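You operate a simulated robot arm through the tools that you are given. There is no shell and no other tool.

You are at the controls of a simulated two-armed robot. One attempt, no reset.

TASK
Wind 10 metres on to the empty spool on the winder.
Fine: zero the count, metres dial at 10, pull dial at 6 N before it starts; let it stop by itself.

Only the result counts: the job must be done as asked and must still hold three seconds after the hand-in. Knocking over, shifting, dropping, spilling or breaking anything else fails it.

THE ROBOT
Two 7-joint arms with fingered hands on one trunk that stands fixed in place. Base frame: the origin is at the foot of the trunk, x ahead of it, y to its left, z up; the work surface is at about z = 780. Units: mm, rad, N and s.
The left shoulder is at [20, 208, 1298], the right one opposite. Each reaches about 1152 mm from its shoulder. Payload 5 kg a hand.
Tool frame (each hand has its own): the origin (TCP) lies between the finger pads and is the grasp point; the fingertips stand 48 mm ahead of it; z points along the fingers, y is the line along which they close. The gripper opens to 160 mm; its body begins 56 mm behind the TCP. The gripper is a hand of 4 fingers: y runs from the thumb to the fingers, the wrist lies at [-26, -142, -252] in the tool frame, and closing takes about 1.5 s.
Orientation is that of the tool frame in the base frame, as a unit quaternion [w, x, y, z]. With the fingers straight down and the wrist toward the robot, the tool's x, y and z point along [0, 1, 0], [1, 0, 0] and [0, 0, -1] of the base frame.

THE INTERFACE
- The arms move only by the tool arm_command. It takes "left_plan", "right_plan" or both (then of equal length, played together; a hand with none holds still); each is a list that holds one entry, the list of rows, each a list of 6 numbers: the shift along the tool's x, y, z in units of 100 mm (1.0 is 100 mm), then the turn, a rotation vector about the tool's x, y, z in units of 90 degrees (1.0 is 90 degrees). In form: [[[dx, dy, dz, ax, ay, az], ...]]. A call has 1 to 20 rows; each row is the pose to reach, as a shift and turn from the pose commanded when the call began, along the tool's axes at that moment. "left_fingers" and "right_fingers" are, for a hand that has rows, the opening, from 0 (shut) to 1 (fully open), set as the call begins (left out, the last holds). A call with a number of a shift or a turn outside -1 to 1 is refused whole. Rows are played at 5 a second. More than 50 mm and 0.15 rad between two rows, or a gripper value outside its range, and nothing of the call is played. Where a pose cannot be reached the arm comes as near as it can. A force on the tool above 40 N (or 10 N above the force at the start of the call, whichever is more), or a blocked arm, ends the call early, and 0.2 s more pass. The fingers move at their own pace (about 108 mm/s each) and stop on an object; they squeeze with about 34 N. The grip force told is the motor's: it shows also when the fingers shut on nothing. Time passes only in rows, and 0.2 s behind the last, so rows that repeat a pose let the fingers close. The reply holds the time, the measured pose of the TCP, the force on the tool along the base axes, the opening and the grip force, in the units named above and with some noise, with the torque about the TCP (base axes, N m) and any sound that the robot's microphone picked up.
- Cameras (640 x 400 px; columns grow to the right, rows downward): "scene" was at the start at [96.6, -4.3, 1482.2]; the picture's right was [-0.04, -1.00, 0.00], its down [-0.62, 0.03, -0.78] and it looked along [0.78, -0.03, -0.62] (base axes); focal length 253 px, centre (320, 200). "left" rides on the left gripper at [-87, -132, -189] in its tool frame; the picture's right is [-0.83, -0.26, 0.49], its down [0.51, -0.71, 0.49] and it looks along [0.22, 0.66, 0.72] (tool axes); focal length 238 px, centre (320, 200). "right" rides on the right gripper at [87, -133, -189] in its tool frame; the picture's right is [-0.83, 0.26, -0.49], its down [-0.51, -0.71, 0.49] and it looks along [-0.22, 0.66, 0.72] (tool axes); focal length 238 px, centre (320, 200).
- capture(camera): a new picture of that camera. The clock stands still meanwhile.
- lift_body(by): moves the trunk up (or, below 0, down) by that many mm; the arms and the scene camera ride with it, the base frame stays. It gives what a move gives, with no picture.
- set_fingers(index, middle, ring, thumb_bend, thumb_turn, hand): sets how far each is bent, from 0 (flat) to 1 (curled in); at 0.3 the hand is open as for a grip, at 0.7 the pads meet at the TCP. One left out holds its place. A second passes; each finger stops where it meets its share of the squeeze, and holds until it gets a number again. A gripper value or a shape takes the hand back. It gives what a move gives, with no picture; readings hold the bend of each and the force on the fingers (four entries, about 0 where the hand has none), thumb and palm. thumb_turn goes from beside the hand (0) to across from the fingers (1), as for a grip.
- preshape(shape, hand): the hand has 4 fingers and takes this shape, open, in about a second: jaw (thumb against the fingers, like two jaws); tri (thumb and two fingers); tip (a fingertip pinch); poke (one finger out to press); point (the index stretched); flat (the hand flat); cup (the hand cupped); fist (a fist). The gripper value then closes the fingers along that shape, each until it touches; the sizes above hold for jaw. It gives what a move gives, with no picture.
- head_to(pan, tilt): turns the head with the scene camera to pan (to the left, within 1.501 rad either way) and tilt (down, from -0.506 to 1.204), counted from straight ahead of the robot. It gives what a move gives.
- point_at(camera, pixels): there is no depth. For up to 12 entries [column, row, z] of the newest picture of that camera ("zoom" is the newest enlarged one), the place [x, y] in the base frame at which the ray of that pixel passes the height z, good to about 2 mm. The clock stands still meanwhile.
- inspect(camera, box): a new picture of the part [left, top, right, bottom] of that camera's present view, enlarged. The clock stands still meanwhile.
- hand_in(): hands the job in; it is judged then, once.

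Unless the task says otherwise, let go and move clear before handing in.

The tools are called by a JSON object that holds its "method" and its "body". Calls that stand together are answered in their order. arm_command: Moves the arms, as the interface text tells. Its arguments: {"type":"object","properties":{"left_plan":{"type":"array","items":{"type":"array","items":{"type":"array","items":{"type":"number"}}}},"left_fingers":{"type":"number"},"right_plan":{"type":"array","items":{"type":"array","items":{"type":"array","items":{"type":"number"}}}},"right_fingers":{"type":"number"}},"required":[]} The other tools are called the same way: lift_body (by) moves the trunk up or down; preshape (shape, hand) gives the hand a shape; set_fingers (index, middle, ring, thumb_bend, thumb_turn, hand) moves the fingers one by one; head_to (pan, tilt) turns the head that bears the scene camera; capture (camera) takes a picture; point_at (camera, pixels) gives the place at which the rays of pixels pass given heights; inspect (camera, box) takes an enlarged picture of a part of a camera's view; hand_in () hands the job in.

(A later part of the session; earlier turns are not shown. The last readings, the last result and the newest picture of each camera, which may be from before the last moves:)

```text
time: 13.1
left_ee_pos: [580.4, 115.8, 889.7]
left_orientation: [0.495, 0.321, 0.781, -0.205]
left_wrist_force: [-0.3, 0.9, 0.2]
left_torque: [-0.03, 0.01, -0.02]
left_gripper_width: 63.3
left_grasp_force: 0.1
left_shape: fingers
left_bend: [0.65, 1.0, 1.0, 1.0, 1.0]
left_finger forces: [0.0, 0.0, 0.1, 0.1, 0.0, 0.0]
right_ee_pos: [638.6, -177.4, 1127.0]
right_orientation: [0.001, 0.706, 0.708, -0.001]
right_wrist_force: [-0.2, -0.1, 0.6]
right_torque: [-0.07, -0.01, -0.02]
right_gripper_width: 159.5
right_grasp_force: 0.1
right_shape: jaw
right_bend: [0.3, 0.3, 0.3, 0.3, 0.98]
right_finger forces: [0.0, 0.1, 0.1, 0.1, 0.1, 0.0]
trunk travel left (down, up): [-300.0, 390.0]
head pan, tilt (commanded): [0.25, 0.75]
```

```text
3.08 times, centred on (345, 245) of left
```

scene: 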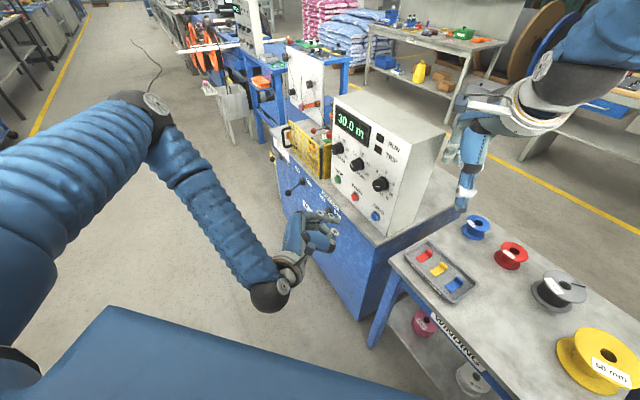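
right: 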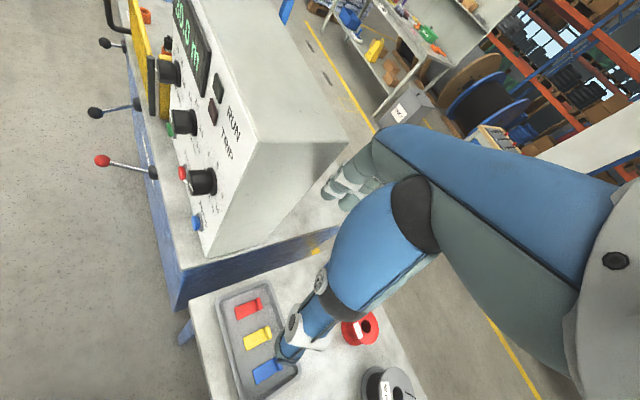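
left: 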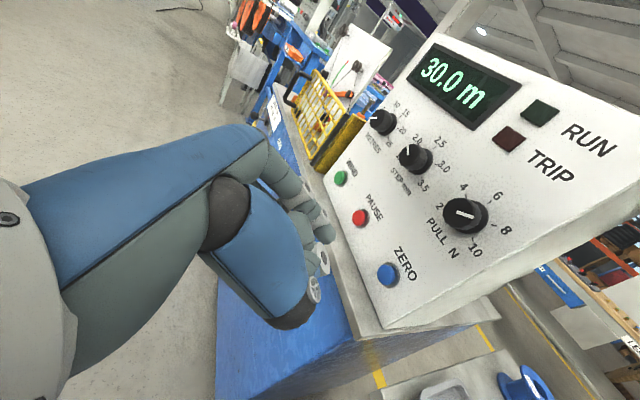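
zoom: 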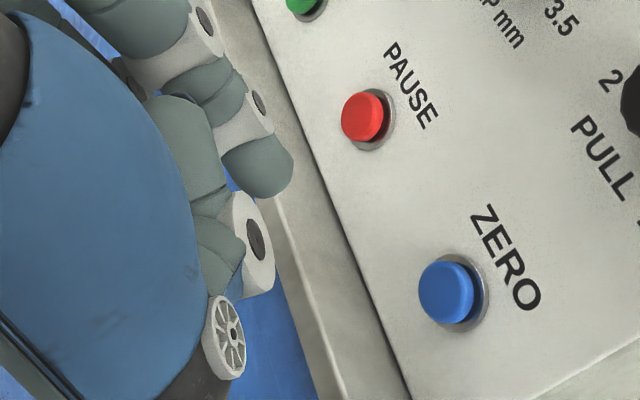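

The tip shows at scene (339,221) and left (332,240); I'll triangulate it.

{"method": "point_at", "body": {"camera": "scene", "pixels": [[338.7, 221, 870], [338.7, 221, 880], [338.7, 221, 890], [338.7, 221, 900]]}}

{"method": "point_at", "body": {"camera": "left", "pixels": [[333, 240, 870], [333, 240, 880], [333, 240, 890], [333, 240, 900]]}}

```text
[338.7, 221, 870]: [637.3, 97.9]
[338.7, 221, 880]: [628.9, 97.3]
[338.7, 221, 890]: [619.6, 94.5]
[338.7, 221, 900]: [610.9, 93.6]
```

```text
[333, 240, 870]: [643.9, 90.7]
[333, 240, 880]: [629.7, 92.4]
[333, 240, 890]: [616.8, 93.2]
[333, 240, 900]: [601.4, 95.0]
```

The tip is at about (625,95,884), i.e. 16 mm along y rather than 6. I'll move to about 48 mm short of the button and check alignment.

{"method": "arm_command", "body": {"left_plan": [[[0, -0.05, 0.33, 0, 0, 0], [-0.01, -0.1, 0.66, 0, 0, 0], [-0.02, -0.147, 0.984, 0, 0, 0], [-0.02, -0.147, 0.984, 0, 0, 0]]]}}

{"method": "inspect", "body": {"camera": "left", "box": [270, 180, 420, 310]}}

{"method": "inspect", "body": {"camera": "scene", "box": [310, 180, 420, 250]}}

```text
time: 14.1
left_ee_pos: [636.2, 41.8, 852.6]
left_orientation: [0.495, 0.324, 0.78, -0.205]
left_wrist_force: [0.0, 0.5, 0.4]
left_torque: [-0.01, -0.03, -0.06]
left_gripper_width: 63.5
left_grasp_force: 0.0
left_shape: fingers
left_bend: [0.65, 1.0, 1.0, 1.0, 1.0]
left_finger forces: [0.0, 0.1, 0.0, 0.0, 0.0, 0.0]
right_ee_pos: [636.8, -176.5, 1126.3]
right_orientation: [0.0, 0.707, 0.707, 0.0]
right_wrist_force: [-1.1, 0.4, -0.8]
right_torque: [-0.03, 0.0, -0.02]
right_gripper_width: 159.4
right_grasp_force: 0.1
right_shape: jaw
right_bend: [0.3, 0.3, 0.3, 0.3, 0.98]
right_finger forces: [0.0, 0.0, 0.0, 0.0, 0.0, 0.1]
trunk travel left (down, up): [-300.0, 390.0]
head pan, tilt (commanded): [0.25, 0.75]
```

```text
3.08 times, centred on (345, 245) of left
```

zoom: 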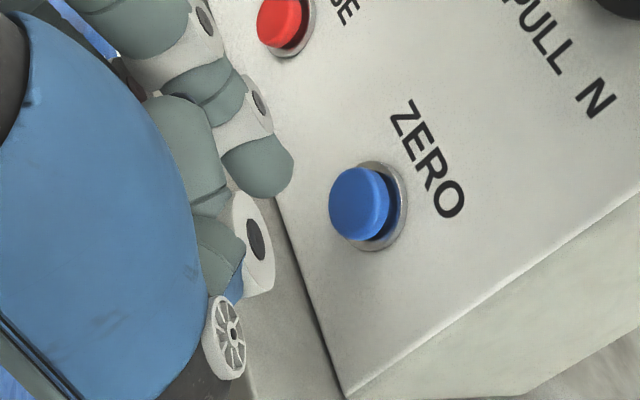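

```text
5.71 times, centred on (365, 215) of scene
```

zoom: 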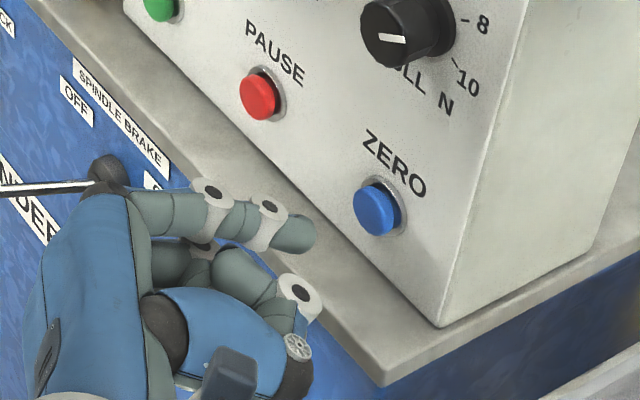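

Alignment agrees with the model (cap at zoom (358,203), tip at (285,180)). I'll push in along the panel normal, about 8 mm past first contact, and watch force and display.

{"method": "arm_command", "body": {"left_plan": [[[-0.07, -0.01, 0.19, 0, 0, 0], [-0.142, -0.019, 0.375, 0, 0, 0], [-0.165, -0.019, 0.42, 0, 0, 0], [-0.185, -0.019, 0.466, 0, 0, 0], [-0.198, -0.019, 0.493, 0, 0, 0]]]}}

{"method": "inspect", "body": {"camera": "scene", "box": [310, 100, 420, 250]}}

{"method": "inspect", "body": {"camera": "left", "box": [270, 180, 420, 310]}}

```text
time: 15.2
left_ee_pos: [670.3, 12.2, 845.3]
left_orientation: [0.493, 0.319, 0.784, -0.2]
left_wrist_force: [-24.7, 30.3, 7.9]
left_torque: [-0.07, -0.34, 0.84]
left_gripper_width: 59.9
left_grasp_force: 19.1
left_shape: fingers
left_bend: [0.68, 1.0, 1.0, 1.0, 1.0]
left_finger forces: [38.7, 0.0, 0.0, 0.0, 0.0, 0.0]
right_ee_pos: [636.4, -180.1, 1126.3]
right_orientation: [0.0, 0.708, 0.706, 0.001]
right_wrist_force: [1.2, -0.3, -0.6]
right_torque: [0.07, 0.03, 0.01]
right_gripper_width: 159.3
right_grasp_force: 0.0
right_shape: jaw
right_bend: [0.3, 0.3, 0.3, 0.3, 0.98]
right_finger forces: [0.0, 0.0, 0.0, 0.0, 0.0, 0.0]
trunk travel left (down, up): [-300.0, 390.0]
head pan, tilt (commanded): [0.25, 0.75]
heard: click
stopped in row 5 (left hand): the force on the tool passed its limit at 43 N (the readings are from after the stop); the commanded pose is now the measured one
```

```text
2.67 times, centred on (365, 175) of scene
```

zoom: 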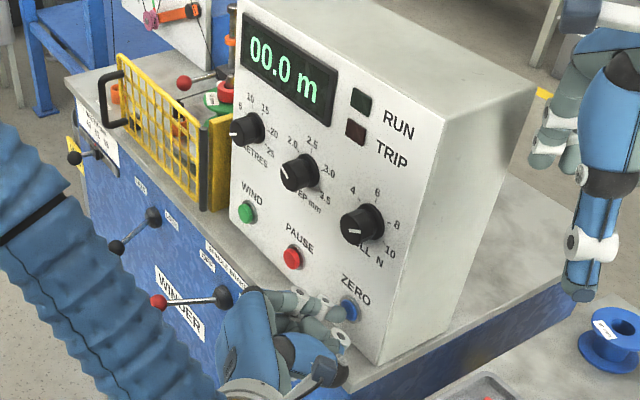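

```text
3.08 times, centred on (345, 245) of left
```

zoom: 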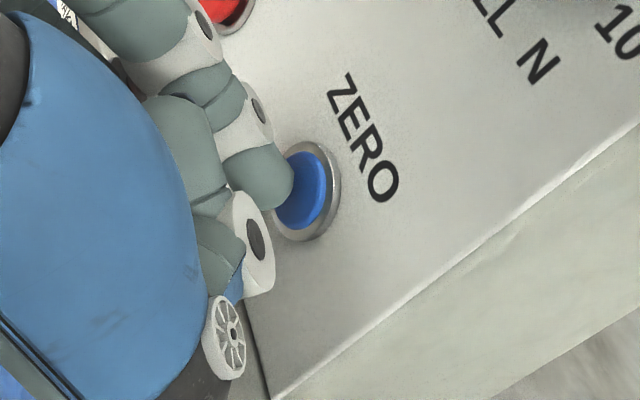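

ZERO clicked and the display now reads 00.0 m. I'll back straight off the button, then rise and take the tri shape for gripping the dials.

{"method": "arm_command", "body": {"left_plan": [[[0.14, 0, -0.3, 0, 0, 0], [0.28, 0, -0.6, 0, 0, 0], [0.423, 0, -0.9, 0, 0, 0]]]}}

{"method": "arm_command", "body": {"left_plan": [[[-0.2, 0.3, -0.25, 0, -0.09, 0], [-0.4, 0.6, -0.5, 0, -0.18, 0], [-0.6, 0.9, -0.75, 0, -0.24, 0], [-0.8, 1.0, -0.85, 0, -0.28, 0], [-0.8, 1.0, -0.85, 0, -0.28, 0]]]}}

{"method": "preshape", "body": {"shape": "tri", "hand": "left"}}

{"method": "capture", "body": {"camera": "left"}}

{"method": "capture", "body": {"camera": "scene"}}

```text
time: 16.0
left_ee_pos: [601.0, 77.5, 845.1]
left_orientation: [0.494, 0.322, 0.781, -0.203]
left_wrist_force: [0.2, -0.6, 1.2]
left_torque: [0.03, 0.06, 0.04]
left_gripper_width: 63.7
left_grasp_force: 0.0
left_shape: fingers
left_bend: [0.65, 1.0, 1.0, 1.0, 1.0]
left_finger forces: [0.1, 0.0, 0.0, 0.1, 0.0, 0.0]
right_ee_pos: [638.1, -179.1, 1126.7]
right_orientation: [0.0, 0.708, 0.706, 0.0]
right_wrist_force: [-0.5, -0.2, 0.4]
right_torque: [0.01, 0.01, 0.0]
right_gripper_width: 159.6
right_grasp_force: 0.0
right_shape: jaw
right_bend: [0.3, 0.3, 0.3, 0.3, 0.98]
right_finger forces: [0.0, 0.0, 0.1, 0.0, 0.0, 0.0]
trunk travel left (down, up): [-300.0, 390.0]
head pan, tilt (commanded): [0.25, 0.75]
```

```text
time: 17.2
left_ee_pos: [642.0, 181.4, 956.5]
left_orientation: [0.653, 0.27, 0.655, -0.268]
left_wrist_force: [0.4, -0.4, 0.9]
left_torque: [0.01, -0.01, 0.02]
left_gripper_width: 63.5
left_grasp_force: 0.0
left_shape: fingers
left_bend: [0.65, 1.0, 1.0, 1.0, 1.0]
left_finger forces: [0.0, 0.0, 0.0, 0.1, 0.0, 0.0]
right_ee_pos: [638.9, -179.0, 1126.3]
right_orientation: [0.001, 0.707, 0.707, 0.0]
right_wrist_force: [0.0, 0.5, 0.5]
right_torque: [-0.03, -0.02, -0.03]
right_gripper_width: 159.6
right_grasp_force: 0.0
right_shape: jaw
right_bend: [0.3, 0.3, 0.3, 0.3, 0.98]
right_finger forces: [0.0, 0.0, 0.0, 0.0, 0.1, 0.0]
trunk travel left (down, up): [-300.0, 390.0]
head pan, tilt (commanded): [0.25, 0.75]
```

```text
time: 18.1
left_ee_pos: [641.8, 180.7, 955.3]
left_orientation: [0.653, 0.27, 0.655, -0.268]
left_wrist_force: [-0.5, -1.3, -0.3]
left_torque: [0.01, 0.0, 0.0]
left_gripper_width: 159.7
left_grasp_force: 0.1
left_shape: tri
left_bend: [0.3, 0.3, 0.99, 0.3, 0.98]
left_finger forces: [0.0, 0.0, 0.1, 0.0, 0.0, 0.1]
right_ee_pos: [637.7, -179.3, 1126.5]
right_orientation: [0.0, 0.708, 0.706, 0.0]
right_wrist_force: [-0.3, 0.7, 0.5]
right_torque: [-0.02, -0.03, 0.0]
right_gripper_width: 159.3
right_grasp_force: 0.0
right_shape: jaw
right_bend: [0.3, 0.3, 0.3, 0.3, 0.98]
right_finger forces: [0.0, 0.0, 0.1, 0.0, 0.1, 0.0]
trunk travel left (down, up): [-300.0, 390.0]
head pan, tilt (commanded): [0.25, 0.75]
```

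```text
taken
```

left: 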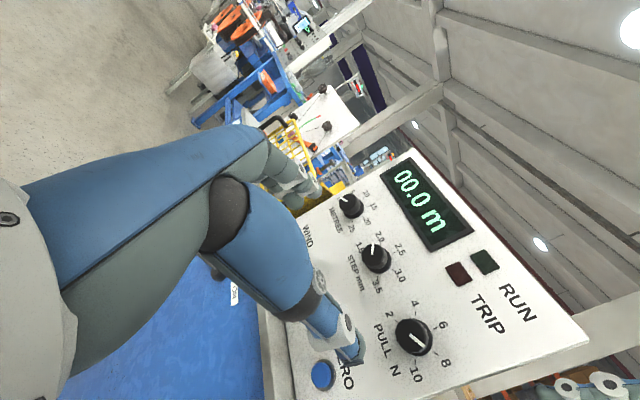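

```text
taken
```

scene: 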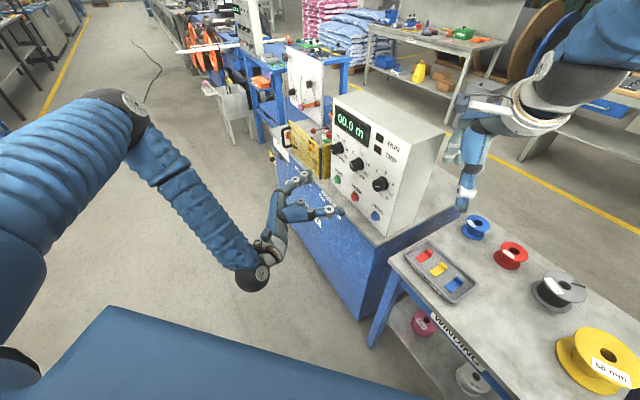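

The hand is in tri shape facing the panel at (642,181,956). I'll zoom the left camera on the knobs to get their cap centres precisely.

{"method": "inspect", "body": {"camera": "left", "box": [330, 180, 450, 370]}}

{"method": "point_at", "body": {"camera": "zoom", "pixels": [[320, 200, 985]]}}

{"method": "inspect", "body": {"camera": "scene", "box": [325, 130, 405, 200]}}

```text
2.11 times, centred on (390, 275) of left
```

zoom: 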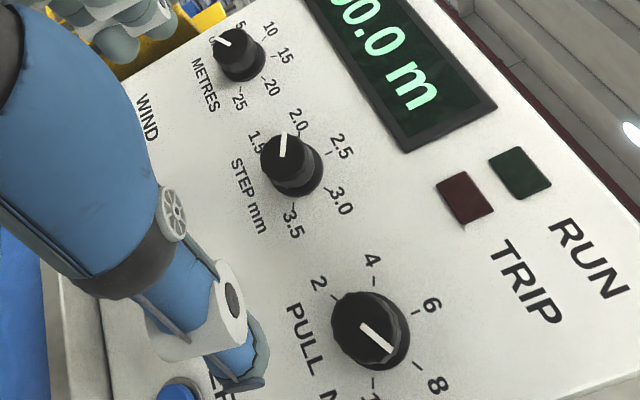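

```text
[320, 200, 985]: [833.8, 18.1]
```

```text
5.71 times, centred on (365, 165) of scene
```

zoom: 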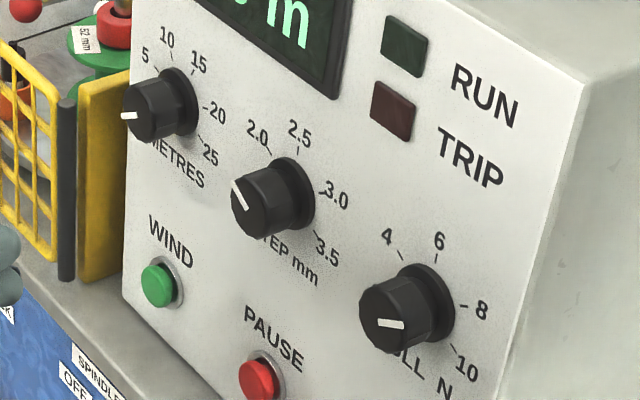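

I'll triangulate the cap-face centres of METRES and PULL from both cameras.

{"method": "point_at", "body": {"camera": "zoom", "pixels": [[141, 113, 975], [141, 113, 985], [141, 113, 995], [381, 321, 975], [381, 321, 985], [381, 321, 995]]}}

{"method": "point_at", "body": {"camera": "left", "pixels": [[348.4, 203.9, 975], [348.4, 203.9, 985], [348.4, 203.9, 995], [410, 334.2, 975], [410, 334.2, 985], [410, 334.2, 995]]}}

```text
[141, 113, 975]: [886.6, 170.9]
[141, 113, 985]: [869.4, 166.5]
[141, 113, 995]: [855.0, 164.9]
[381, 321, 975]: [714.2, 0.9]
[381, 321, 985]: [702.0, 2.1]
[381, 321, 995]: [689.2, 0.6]
```

```text
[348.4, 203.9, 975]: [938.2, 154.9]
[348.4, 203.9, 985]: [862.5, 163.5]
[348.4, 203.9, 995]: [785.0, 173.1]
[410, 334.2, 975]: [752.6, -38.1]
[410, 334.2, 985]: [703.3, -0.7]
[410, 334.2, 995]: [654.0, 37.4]
```

PULL's cap face centre is at about u=496, f=497, z=985 and METRES at u=728, z=985. I'll go to a pre-grip pose in front of PULL, rolled +28°, with the fingers part closed, and check centring.

{"method": "arm_command", "body": {"left_plan": [[[-0.06, -0.17, 0.19, 0, 0, 0.06], [-0.12, -0.34, 0.38, 0, 0, 0.12], [-0.18, -0.51, 0.57, 0, 0, 0.18], [-0.24, -0.68, 0.75, 0, 0, 0.25], [-0.3, -0.855, 0.94, 0, 0, 0.311], [-0.3, -0.855, 0.94, 0, 0, 0.311]]], "left_fingers": 0.6}}

{"method": "capture", "body": {"camera": "left"}}

{"method": "inspect", "body": {"camera": "scene", "box": [310, 130, 420, 230]}}

```text
time: 19.5
left_ee_pos: [648.8, 52.8, 983.9]
left_orientation: [0.698, 0.421, 0.57, -0.102]
left_wrist_force: [-0.5, 0.5, -0.5]
left_torque: [0.02, 0.03, 0.0]
left_gripper_width: 96.1
left_grasp_force: 0.0
left_shape: tri
left_bend: [0.74, 0.41, 0.99, 0.65, 1.0]
left_finger forces: [0.1, 0.0, 0.1, 0.1, 0.1, 0.1]
right_ee_pos: [639.5, -178.6, 1127.1]
right_orientation: [0.0, 0.708, 0.706, 0.0]
right_wrist_force: [-0.1, 0.6, -1.1]
right_torque: [-0.05, 0.0, -0.01]
right_gripper_width: 159.7
right_grasp_force: 0.0
right_shape: jaw
right_bend: [0.3, 0.3, 0.3, 0.3, 0.98]
right_finger forces: [0.0, 0.0, 0.1, 0.1, 0.0, 0.0]
trunk travel left (down, up): [-300.0, 390.0]
head pan, tilt (commanded): [0.25, 0.75]
```

```text
taken
```

left: 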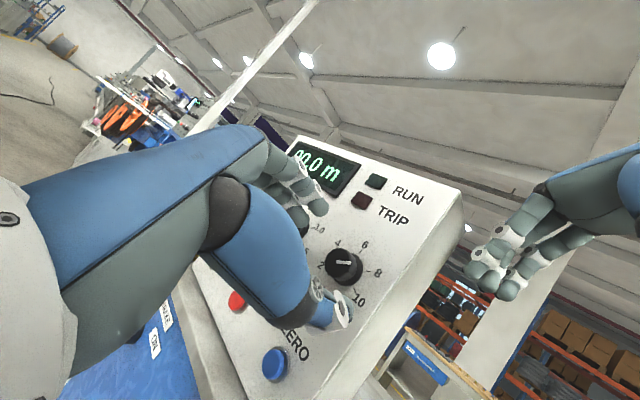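

```text
4.00 times, centred on (365, 180) of scene
```

zoom: 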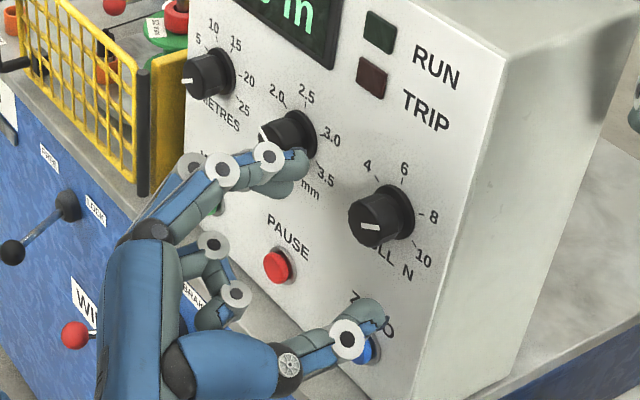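

The dial lies between thumb (340,310) and fingers (300,195) in the left picture. The bend readings look odd (index 0.74, thumb 0.65), so I'll zoom on the fingers.

{"method": "inspect", "body": {"camera": "left", "box": [240, 150, 400, 340]}}

{"method": "inspect", "body": {"camera": "right", "box": [0, 0, 640, 400]}}

```text
2.11 times, centred on (320, 245) of left
```

zoom: 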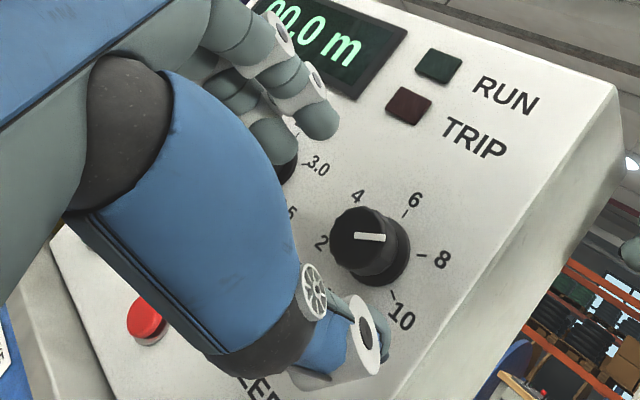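

```text
1.00 times, centred on (320, 200) of right (not enlarged: the box is as wide or as high as the picture)
```

zoom: 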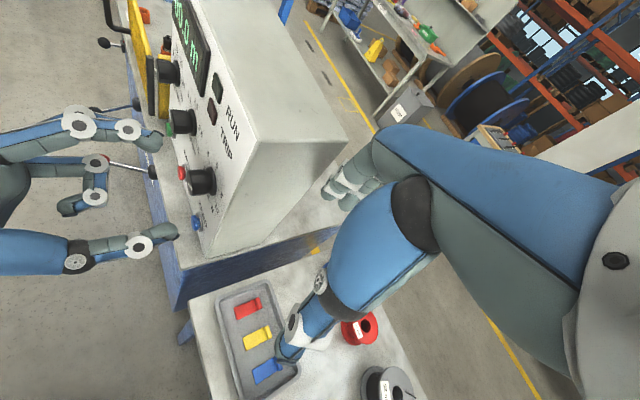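

The knob's cap is seen at zoom (360,238), exactly where it should be if centred on the tool axis. I'll advance 52 mm so the fingertips flank the cap, and check from the right camera.

{"method": "arm_command", "body": {"left_plan": [[[0, 0, 0.2, 0, 0, 0], [0, 0, 0.4, 0, 0, 0], [0, 0, 0.52, 0, 0, 0], [0, 0, 0.52, 0, 0, 0]]]}}

{"method": "inspect", "body": {"camera": "right", "box": [100, 90, 300, 260]}}

{"method": "inspect", "body": {"camera": "left", "box": [240, 150, 400, 340]}}

{"method": "inspect", "body": {"camera": "scene", "box": [310, 130, 420, 230]}}

```text
time: 20.5
left_ee_pos: [685.3, 15.3, 983.9]
left_orientation: [0.698, 0.42, 0.57, -0.103]
left_wrist_force: [-0.6, -0.3, -0.3]
left_torque: [0.0, -0.01, 0.02]
left_gripper_width: 96.6
left_grasp_force: 0.1
left_shape: tri
left_bend: [0.74, 0.41, 0.99, 0.65, 1.0]
left_finger forces: [0.0, 0.1, 0.0, 0.0, 0.1, 0.0]
right_ee_pos: [638.3, -180.0, 1126.2]
right_orientation: [0.0, 0.708, 0.707, 0.0]
right_wrist_force: [-0.1, -0.1, -0.2]
right_torque: [0.01, 0.02, 0.0]
right_gripper_width: 159.8
right_grasp_force: 0.0
right_shape: jaw
right_bend: [0.3, 0.3, 0.3, 0.3, 0.98]
right_finger forces: [0.0, 0.0, 0.1, 0.0, 0.0, 0.0]
trunk travel left (down, up): [-300.0, 390.0]
head pan, tilt (commanded): [0.25, 0.75]
```

```text
2.35 times, centred on (200, 175) of right
```

zoom: 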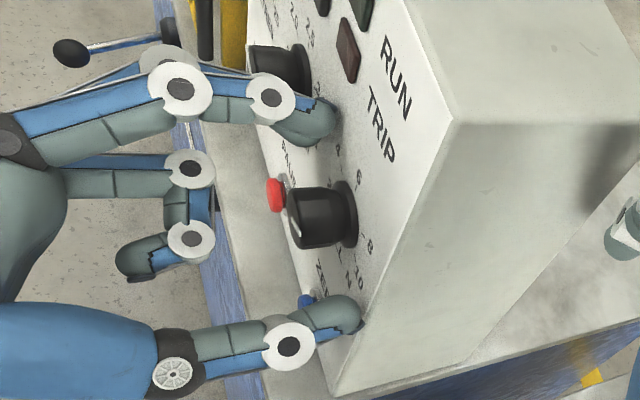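

```text
2.11 times, centred on (320, 245) of left
```

zoom: 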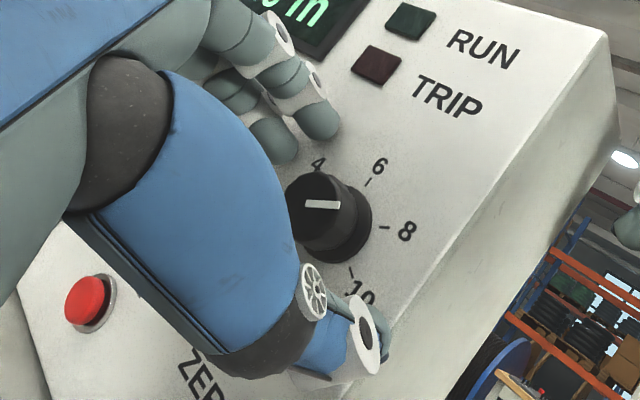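

```text
4.00 times, centred on (365, 180) of scene
```

zoom: 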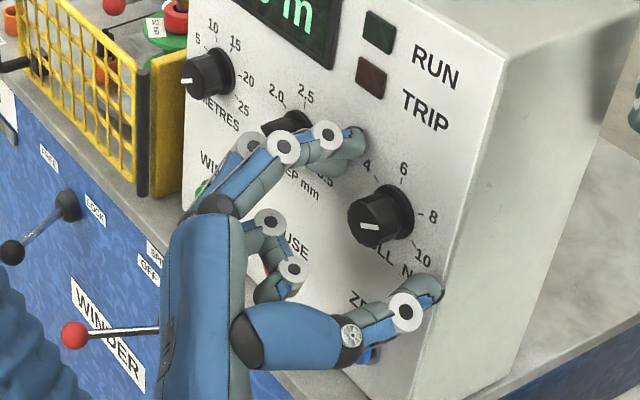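

Both fingertips and thumb now flank the knob cap without touching. I'll close on it while holding still.

{"method": "arm_command", "body": {"left_plan": [[[0, 0, 0, 0, 0, 0], [0, 0, 0, 0, 0, 0], [0, 0, 0, 0, 0, 0], [0, 0, 0, 0, 0, 0], [0, 0, 0, 0, 0, 0], [0, 0, 0, 0, 0, 0], [0, 0, 0, 0, 0, 0]]], "left_fingers": 0.0}}

{"method": "inspect", "body": {"camera": "right", "box": [100, 90, 300, 260]}}

{"method": "inspect", "body": {"camera": "left", "box": [240, 150, 400, 340]}}

{"method": "inspect", "body": {"camera": "scene", "box": [310, 130, 420, 230]}}

```text
time: 22.1
left_ee_pos: [685.5, 14.7, 984.1]
left_orientation: [0.698, 0.42, 0.57, -0.101]
left_wrist_force: [-1.0, -1.1, -1.4]
left_torque: [0.06, 0.06, -0.25]
left_gripper_width: 27.9
left_grasp_force: 34.0
left_shape: tri
left_bend: [0.73, 0.6, 1.0, 0.74, 1.0]
left_finger forces: [13.7, 12.2, 0.0, 0.1, 34.1, 0.0]
right_ee_pos: [639.3, -179.9, 1126.9]
right_orientation: [0.0, 0.707, 0.707, -0.001]
right_wrist_force: [-0.7, -0.8, -0.7]
right_torque: [0.01, -0.01, 0.01]
right_gripper_width: 159.6
right_grasp_force: 0.0
right_shape: jaw
right_bend: [0.3, 0.3, 0.3, 0.3, 0.98]
right_finger forces: [0.0, 0.1, 0.0, 0.0, 0.0, 0.1]
trunk travel left (down, up): [-300.0, 390.0]
head pan, tilt (commanded): [0.25, 0.75]
```

```text
2.35 times, centred on (200, 175) of right
```

zoom: 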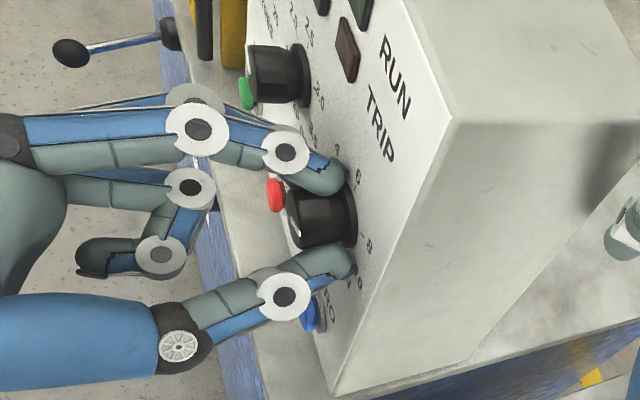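

```text
2.11 times, centred on (320, 245) of left
```

zoom: 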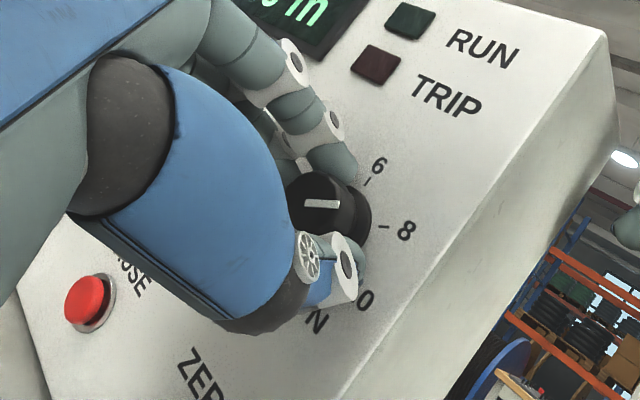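

```text
4.00 times, centred on (365, 180) of scene
```

zoom: 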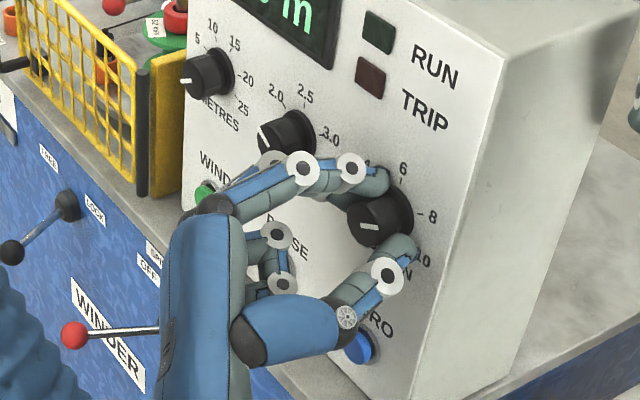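

The grip is centred (thumb 34 N against 13.7 and 12.2 N). I'll turn by −27° (counter-clockwise) first and check the pointer follows.

{"method": "arm_command", "body": {"left_plan": [[[0, 0, 0, 0, 0, -0.075], [0, 0, 0, 0, 0, -0.15], [0, 0, 0, 0, 0, -0.225], [0, 0, 0, 0, 0, -0.3], [0, 0, 0, 0, 0, -0.3]]]}}

{"method": "inspect", "body": {"camera": "left", "box": [240, 150, 400, 340]}}

{"method": "inspect", "body": {"camera": "scene", "box": [340, 150, 420, 210]}}

```text
time: 23.3
left_ee_pos: [684.9, 14.1, 986.0]
left_orientation: [0.655, 0.276, 0.653, -0.263]
left_wrist_force: [5.7, -9.3, 1.9]
left_torque: [0.03, -0.08, -0.19]
left_gripper_width: 27.6
left_grasp_force: 34.2
left_shape: tri
left_bend: [0.73, 0.6, 1.0, 0.74, 1.0]
left_finger forces: [14.0, 12.2, 0.0, 0.1, 33.4, 0.0]
right_ee_pos: [638.9, -180.9, 1126.0]
right_orientation: [0.0, 0.708, 0.706, 0.0]
right_wrist_force: [-0.9, 0.0, 0.2]
right_torque: [-0.01, -0.02, -0.01]
right_gripper_width: 159.8
right_grasp_force: 0.0
right_shape: jaw
right_bend: [0.3, 0.3, 0.3, 0.3, 0.98]
right_finger forces: [0.1, 0.1, 0.1, 0.0, 0.1, 0.0]
trunk travel left (down, up): [-300.0, 390.0]
head pan, tilt (commanded): [0.25, 0.75]
```

```text
2.11 times, centred on (320, 245) of left
```

zoom: 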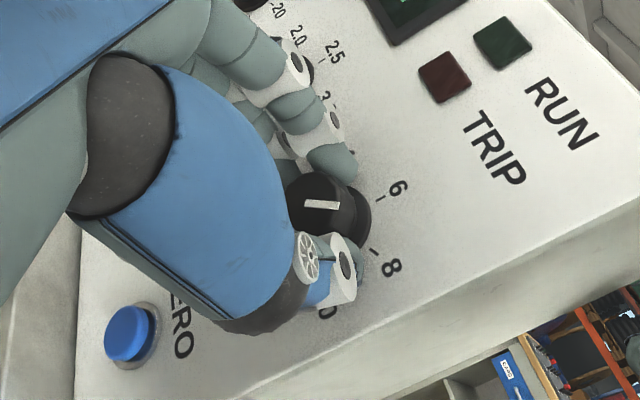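

```text
6.67 times, centred on (380, 180) of scene
```

zoom: 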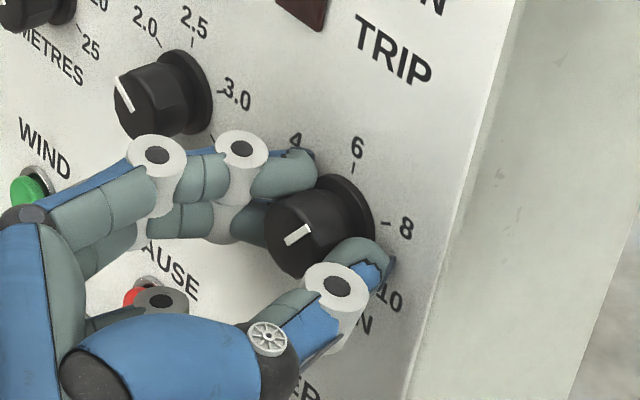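

The knob turns with the hand: the mark now lies midway between 6 and 8. I'll turn the remaining −27.5°.

{"method": "arm_command", "body": {"left_plan": [[[0, 0, 0, 0, 0, -0.075], [0, 0, 0, 0, 0, -0.15], [0, 0, 0, 0, 0, -0.225], [0, 0, 0, 0, 0, -0.305], [0, 0, 0, 0, 0, -0.305]]]}}

{"method": "inspect", "body": {"camera": "left", "box": [280, 190, 400, 290]}}

{"method": "inspect", "body": {"camera": "scene", "box": [355, 155, 405, 195]}}

{"method": "inspect", "body": {"camera": "right", "box": [140, 110, 280, 220]}}

```text
time: 24.5
left_ee_pos: [686.3, 15.7, 984.8]
left_orientation: [0.574, 0.112, 0.7, -0.41]
left_wrist_force: [10.9, -10.3, 5.5]
left_torque: [-0.09, -0.14, -0.04]
left_gripper_width: 27.4
left_grasp_force: 34.4
left_shape: tri
left_bend: [0.73, 0.61, 1.0, 0.74, 1.0]
left_finger forces: [15.3, 11.5, 0.0, 0.1, 30.1, 0.0]
right_ee_pos: [639.0, -180.6, 1125.9]
right_orientation: [0.0, 0.708, 0.706, 0.0]
right_wrist_force: [-0.5, 1.0, -0.6]
right_torque: [0.0, 0.03, 0.01]
right_gripper_width: 159.8
right_grasp_force: 0.1
right_shape: jaw
right_bend: [0.3, 0.3, 0.3, 0.3, 0.98]
right_finger forces: [0.1, 0.1, 0.0, 0.0, 0.1, 0.0]
trunk travel left (down, up): [-300.0, 390.0]
head pan, tilt (commanded): [0.25, 0.75]
```

```text
4.00 times, centred on (340, 240) of left
```

zoom: 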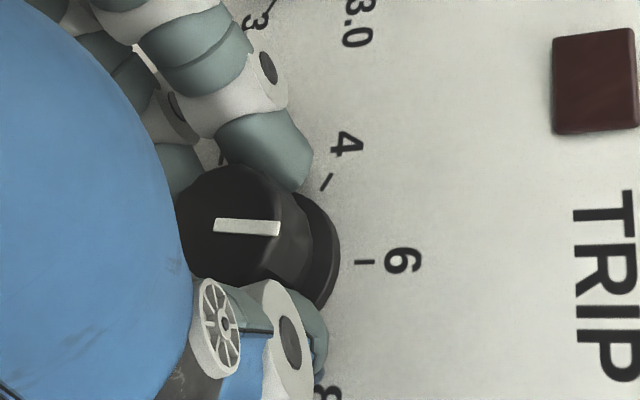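

```text
10.00 times, centred on (380, 175) of scene
```

zoom: 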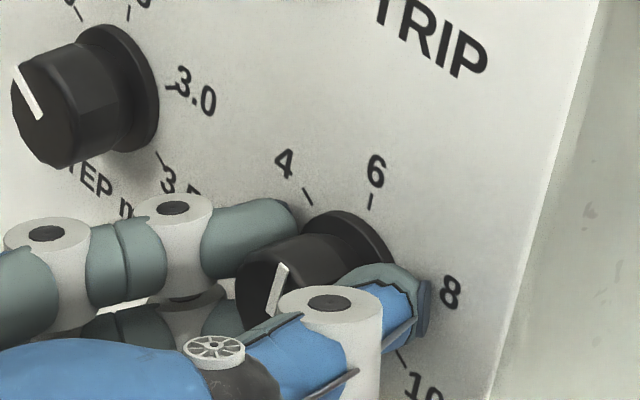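

```text
3.64 times, centred on (210, 165) of right
```

zoom: 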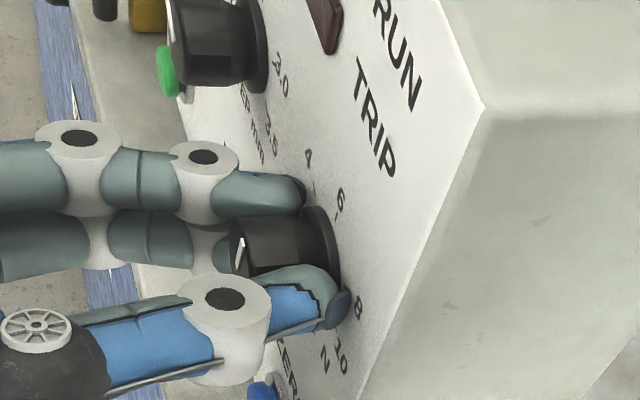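

The mark points close to the 6 tick; I need a precise angle, so I'll zoom tightly on the mark and the 6 tick in the left camera.

{"method": "inspect", "body": {"camera": "left", "box": [302, 230, 366, 270]}}

```text
10.00 times, centred on (334, 250) of left
```

zoom: 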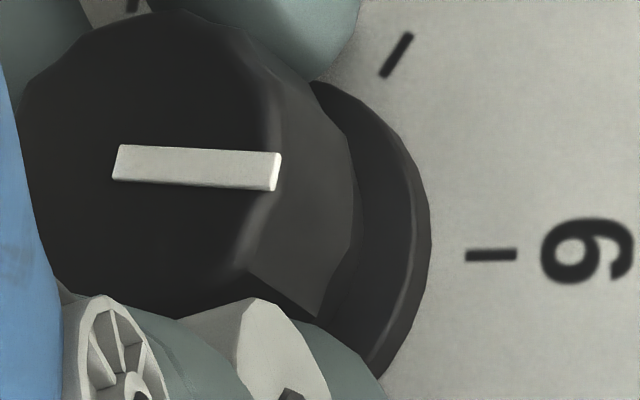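

{"method": "point_at", "body": {"camera": "zoom", "pixels": [[117, 163, 970], [117, 163, 1000], [277, 171, 980], [277, 171, 1010], [466, 255, 1000], [466, 255, 1020], [516, 254, 1000], [516, 254, 1030], [382, 75, 980], [382, 75, 1010], [410, 37, 980], [410, 37, 1010]]}}

```text
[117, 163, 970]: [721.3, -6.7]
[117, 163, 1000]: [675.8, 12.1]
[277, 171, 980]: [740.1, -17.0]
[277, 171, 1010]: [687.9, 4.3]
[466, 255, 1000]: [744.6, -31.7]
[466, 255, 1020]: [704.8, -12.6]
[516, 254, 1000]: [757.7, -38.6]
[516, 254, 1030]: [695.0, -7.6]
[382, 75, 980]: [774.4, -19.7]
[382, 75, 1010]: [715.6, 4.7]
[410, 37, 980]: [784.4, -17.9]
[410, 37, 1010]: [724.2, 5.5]
```

From the rays, the mark points about 7–8° past 6 on the 8 side (both cameras agree). I'll turn a further −8° and measure again.

{"method": "arm_command", "body": {"left_plan": [[[0, 0, 0, 0, 0, -0.045], [0, 0, 0, 0, 0, -0.09], [0, 0, 0, 0, 0, -0.09]]]}}

{"method": "inspect", "body": {"camera": "left", "box": [302, 230, 366, 270]}}

```text
time: 25.3
left_ee_pos: [686.2, 14.6, 985.2]
left_orientation: [0.544, 0.063, 0.706, -0.45]
left_wrist_force: [12.5, -9.5, 9.0]
left_torque: [-0.14, -0.27, 0.0]
left_gripper_width: 27.2
left_grasp_force: 33.7
left_shape: tri
left_bend: [0.73, 0.61, 1.0, 0.74, 1.0]
left_finger forces: [15.7, 11.0, 0.0, 0.1, 29.9, 0.0]
right_ee_pos: [638.9, -180.9, 1125.8]
right_orientation: [-0.001, 0.708, 0.706, 0.0]
right_wrist_force: [-0.7, 0.7, 0.1]
right_torque: [-0.02, 0.01, -0.01]
right_gripper_width: 159.6
right_grasp_force: 0.0
right_shape: jaw
right_bend: [0.3, 0.3, 0.3, 0.3, 0.98]
right_finger forces: [0.1, 0.0, 0.1, 0.0, 0.0, 0.0]
trunk travel left (down, up): [-300.0, 390.0]
head pan, tilt (commanded): [0.25, 0.75]
```

```text
10.00 times, centred on (334, 250) of left
```

zoom: 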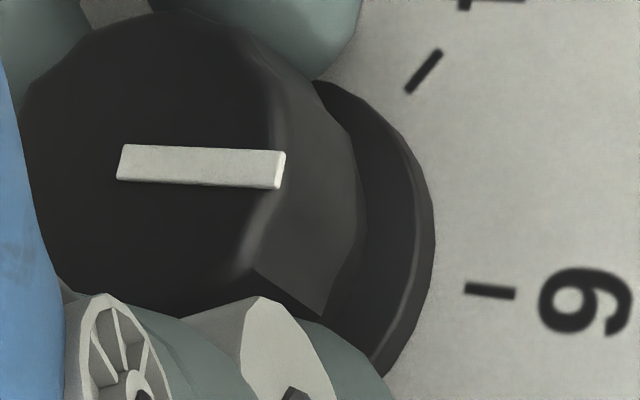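

{"method": "point_at", "body": {"camera": "zoom", "pixels": [[121, 162, 970], [121, 162, 1000], [281, 170, 980], [281, 170, 1010], [466, 288, 1000], [466, 288, 1020], [516, 294, 1000], [516, 294, 1030], [408, 91, 980], [408, 91, 1010], [439, 52, 980], [439, 52, 1010]]}}

{"method": "inspect", "body": {"camera": "scene", "box": [355, 155, 405, 195]}}

```text
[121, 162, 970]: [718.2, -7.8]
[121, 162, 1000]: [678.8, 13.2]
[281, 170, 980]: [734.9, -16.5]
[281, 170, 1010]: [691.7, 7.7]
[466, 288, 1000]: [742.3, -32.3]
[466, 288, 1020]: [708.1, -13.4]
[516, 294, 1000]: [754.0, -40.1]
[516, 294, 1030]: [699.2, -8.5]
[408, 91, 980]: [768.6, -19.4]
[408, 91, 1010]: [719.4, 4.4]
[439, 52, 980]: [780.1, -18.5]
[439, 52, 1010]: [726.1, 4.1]
```

```text
10.00 times, centred on (380, 175) of scene
```

zoom: 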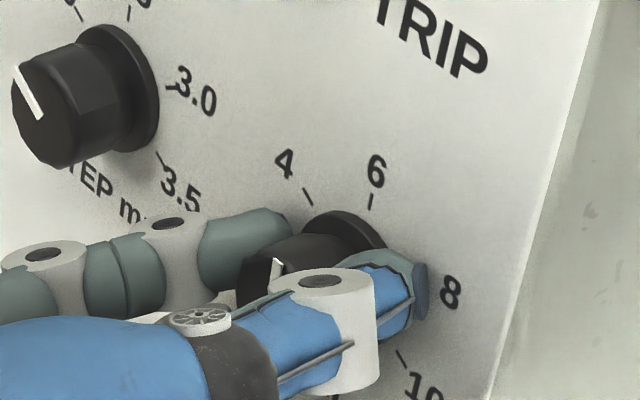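

Now the mark measures about −1 to −3° from 6, i.e. essentially on 6. I'll open the fingers and back straight off, then re-measure unobstructed.

{"method": "arm_command", "body": {"left_plan": [[[0, 0, 0, 0, 0, 0], [0, 0, 0, 0, 0, 0], [0, 0, 0, 0, 0, 0], [0, 0, 0, 0, 0, 0]]], "left_fingers": 0.6}}

{"method": "arm_command", "body": {"left_plan": [[[0, 0, -0.3, 0, 0, 0], [0, 0, -0.6, 0, 0, 0], [0, 0, -0.9, 0, 0, 0], [0, 0, -0.9, 0, 0, 0]]]}}

{"method": "capture", "body": {"camera": "left"}}

{"method": "inspect", "body": {"camera": "scene", "box": [355, 155, 405, 195]}}

```text
time: 26.3
left_ee_pos: [685.0, 15.3, 984.6]
left_orientation: [0.545, 0.062, 0.706, -0.448]
left_wrist_force: [-0.5, -0.1, 0.4]
left_torque: [0.01, 0.0, 0.01]
left_gripper_width: 95.4
left_grasp_force: 0.0
left_shape: tri
left_bend: [0.74, 0.41, 0.99, 0.65, 1.0]
left_finger forces: [0.0, 0.0, 0.1, 0.0, 0.0, 0.1]
right_ee_pos: [638.2, -178.9, 1125.7]
right_orientation: [0.001, 0.707, 0.707, 0.0]
right_wrist_force: [-0.4, 0.6, 0.5]
right_torque: [0.01, 0.0, 0.02]
right_gripper_width: 159.7
right_grasp_force: 0.2
right_shape: jaw
right_bend: [0.3, 0.3, 0.3, 0.3, 0.98]
right_finger forces: [0.0, 0.0, 0.1, 0.0, 0.0, 0.0]
trunk travel left (down, up): [-300.0, 390.0]
head pan, tilt (commanded): [0.25, 0.75]
```

```text
time: 27.3
left_ee_pos: [622.1, 77.4, 987.0]
left_orientation: [0.543, 0.063, 0.706, -0.45]
left_wrist_force: [0.4, -0.2, 0.2]
left_torque: [-0.02, -0.03, 0.02]
left_gripper_width: 95.6
left_grasp_force: 0.0
left_shape: tri
left_bend: [0.74, 0.41, 0.99, 0.65, 1.0]
left_finger forces: [0.0, 0.0, 0.0, 0.0, 0.0, 0.0]
right_ee_pos: [638.4, -180.3, 1124.7]
right_orientation: [0.0, 0.708, 0.706, 0.0]
right_wrist_force: [-0.2, -0.4, -0.5]
right_torque: [0.04, 0.03, 0.03]
right_gripper_width: 159.6
right_grasp_force: 0.1
right_shape: jaw
right_bend: [0.3, 0.3, 0.3, 0.3, 0.98]
right_finger forces: [0.1, 0.0, 0.1, 0.0, 0.0, 0.1]
trunk travel left (down, up): [-300.0, 390.0]
head pan, tilt (commanded): [0.25, 0.75]
```

```text
taken
```

left: 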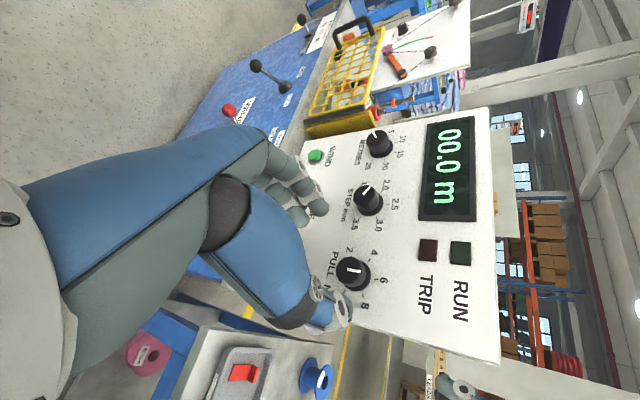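

```text
10.00 times, centred on (380, 175) of scene
```

zoom: 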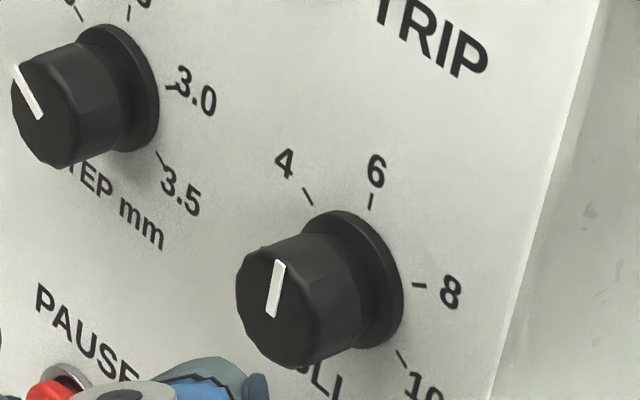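

The unobstructed scene zoom shows the mark (270,317)→(281,262) parallel to the 6 tick at (371,201). I'll double-check with the left camera zoom and look at METRES too.

{"method": "inspect", "body": {"camera": "left", "box": [320, 235, 400, 315]}}

{"method": "inspect", "body": {"camera": "left", "box": [280, 10, 440, 170]}}

```text
5.00 times, centred on (360, 275) of left
```

zoom: 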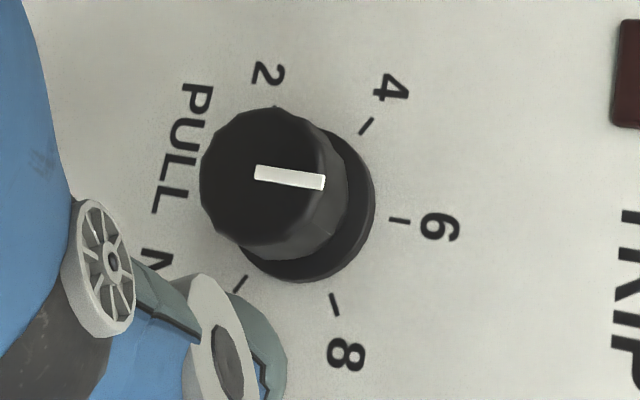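

```text
2.50 times, centred on (360, 90) of left
```

zoom: 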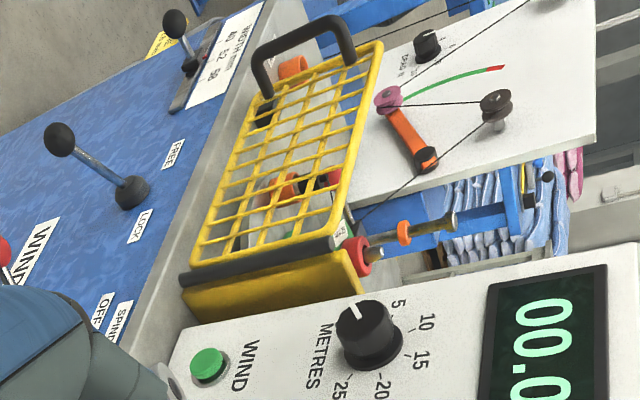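

PULL's mark and the 6 tick have the same slope (8.2° vs 9°), so pull is on 6. From this view I'll also test whether the yellow gate is truly closed by comparing its bottom rail with the counter edge.

{"method": "point_at", "body": {"camera": "zoom", "pixels": [[192, 264, 790], [252, 98, 790], [222, 180, 790], [350, 238, 880], [381, 45, 880], [300, 20, 780], [225, 180, 780], [160, 340, 780], [262, 115, 790], [252, 258, 800]]}}

{"method": "inspect", "body": {"camera": "left", "box": [320, 10, 400, 70]}}

```text
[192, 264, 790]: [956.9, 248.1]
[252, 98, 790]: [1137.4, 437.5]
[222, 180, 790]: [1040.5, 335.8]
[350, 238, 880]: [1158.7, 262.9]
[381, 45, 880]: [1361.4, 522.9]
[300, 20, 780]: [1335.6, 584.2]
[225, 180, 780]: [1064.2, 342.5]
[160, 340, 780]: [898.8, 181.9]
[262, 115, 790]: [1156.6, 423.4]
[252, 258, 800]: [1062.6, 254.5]
```

```text
6.67 times, centred on (360, 40) of left
```

zoom: 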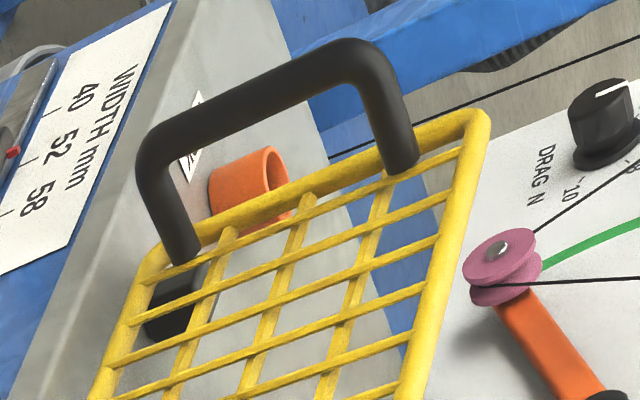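

The gate's bottom rail runs parallel to the panel (f≈495–501), so the gate is shut. Now I move the open tri grip over to METRES at u≈730, z≈985, rolled to −44°.

{"method": "arm_command", "body": {"left_plan": [[[-0.22, 0.32, 0, 0, 0, 0], [-0.45, 0.64, 0, 0, 0, 0], [-0.679, 0.965, 0, 0, 0, 0]]]}}

{"method": "arm_command", "body": {"left_plan": [[[-0.22, 0.32, 0.11, 0, 0, -0.03], [-0.44, 0.64, 0.22, 0, 0, -0.06], [-0.655, 0.975, 0.35, 0, 0, -0.1], [-0.655, 0.975, 0.35, 0, 0, -0.1]]]}}

{"method": "capture", "body": {"camera": "left"}}

{"method": "inspect", "body": {"camera": "left", "box": [260, 180, 420, 340]}}

{"method": "inspect", "body": {"camera": "scene", "box": [280, 120, 390, 220]}}

```text
time: 28.1
left_ee_pos: [703.7, 163.8, 987.2]
left_orientation: [0.543, 0.062, 0.706, -0.451]
left_wrist_force: [-0.6, 0.3, -0.8]
left_torque: [-0.03, -0.03, 0.0]
left_gripper_width: 96.0
left_grasp_force: 0.1
left_shape: tri
left_bend: [0.74, 0.41, 0.99, 0.65, 1.0]
left_finger forces: [0.0, 0.1, 0.1, 0.0, 0.0, 0.1]
right_ee_pos: [638.0, -177.9, 1124.9]
right_orientation: [0.002, 0.707, 0.707, 0.0]
right_wrist_force: [-0.4, 0.5, -0.1]
right_torque: [-0.08, 0.02, 0.0]
right_gripper_width: 159.3
right_grasp_force: 0.0
right_shape: jaw
right_bend: [0.3, 0.3, 0.3, 0.3, 0.98]
right_finger forces: [0.0, 0.0, 0.0, 0.0, 0.1, 0.1]
trunk travel left (down, up): [-300.0, 390.0]
head pan, tilt (commanded): [0.25, 0.75]
```

```text
time: 29.1
left_ee_pos: [810.6, 223.0, 986.1]
left_orientation: [0.506, 0.007, 0.709, -0.491]
left_wrist_force: [0.2, 0.8, 0.0]
left_torque: [0.02, 0.01, 0.03]
left_gripper_width: 95.8
left_grasp_force: 0.0
left_shape: tri
left_bend: [0.74, 0.41, 0.99, 0.65, 1.0]
left_finger forces: [0.1, 0.0, 0.0, 0.0, 0.1, 0.1]
right_ee_pos: [637.3, -180.6, 1127.0]
right_orientation: [0.0, 0.708, 0.706, 0.0]
right_wrist_force: [-0.3, -0.2, 0.4]
right_torque: [0.04, -0.03, -0.03]
right_gripper_width: 159.7
right_grasp_force: 0.1
right_shape: jaw
right_bend: [0.3, 0.3, 0.3, 0.3, 0.98]
right_finger forces: [0.0, 0.0, 0.0, 0.0, 0.0, 0.0]
trunk travel left (down, up): [-300.0, 390.0]
head pan, tilt (commanded): [0.25, 0.75]
```

```text
taken
```

left: 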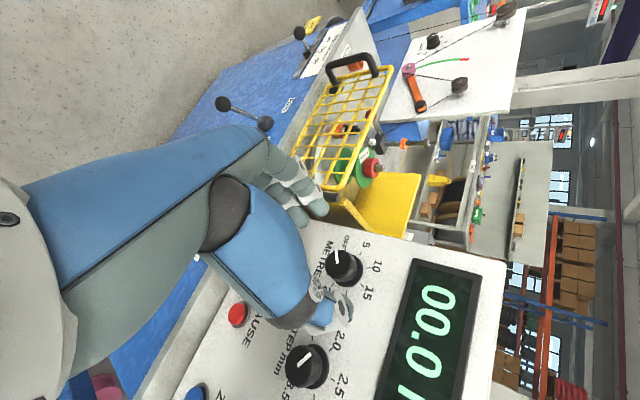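

```text
2.50 times, centred on (340, 260) of left
```

zoom: 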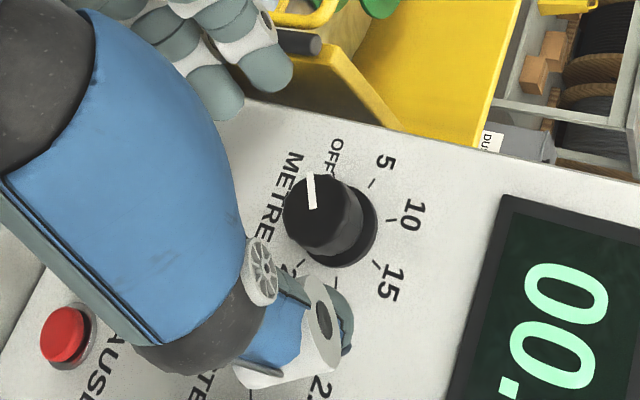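

```text
4.00 times, centred on (335, 170) of scene
```

zoom: 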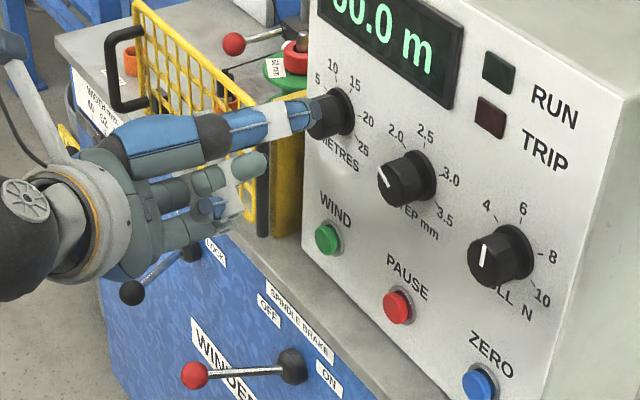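

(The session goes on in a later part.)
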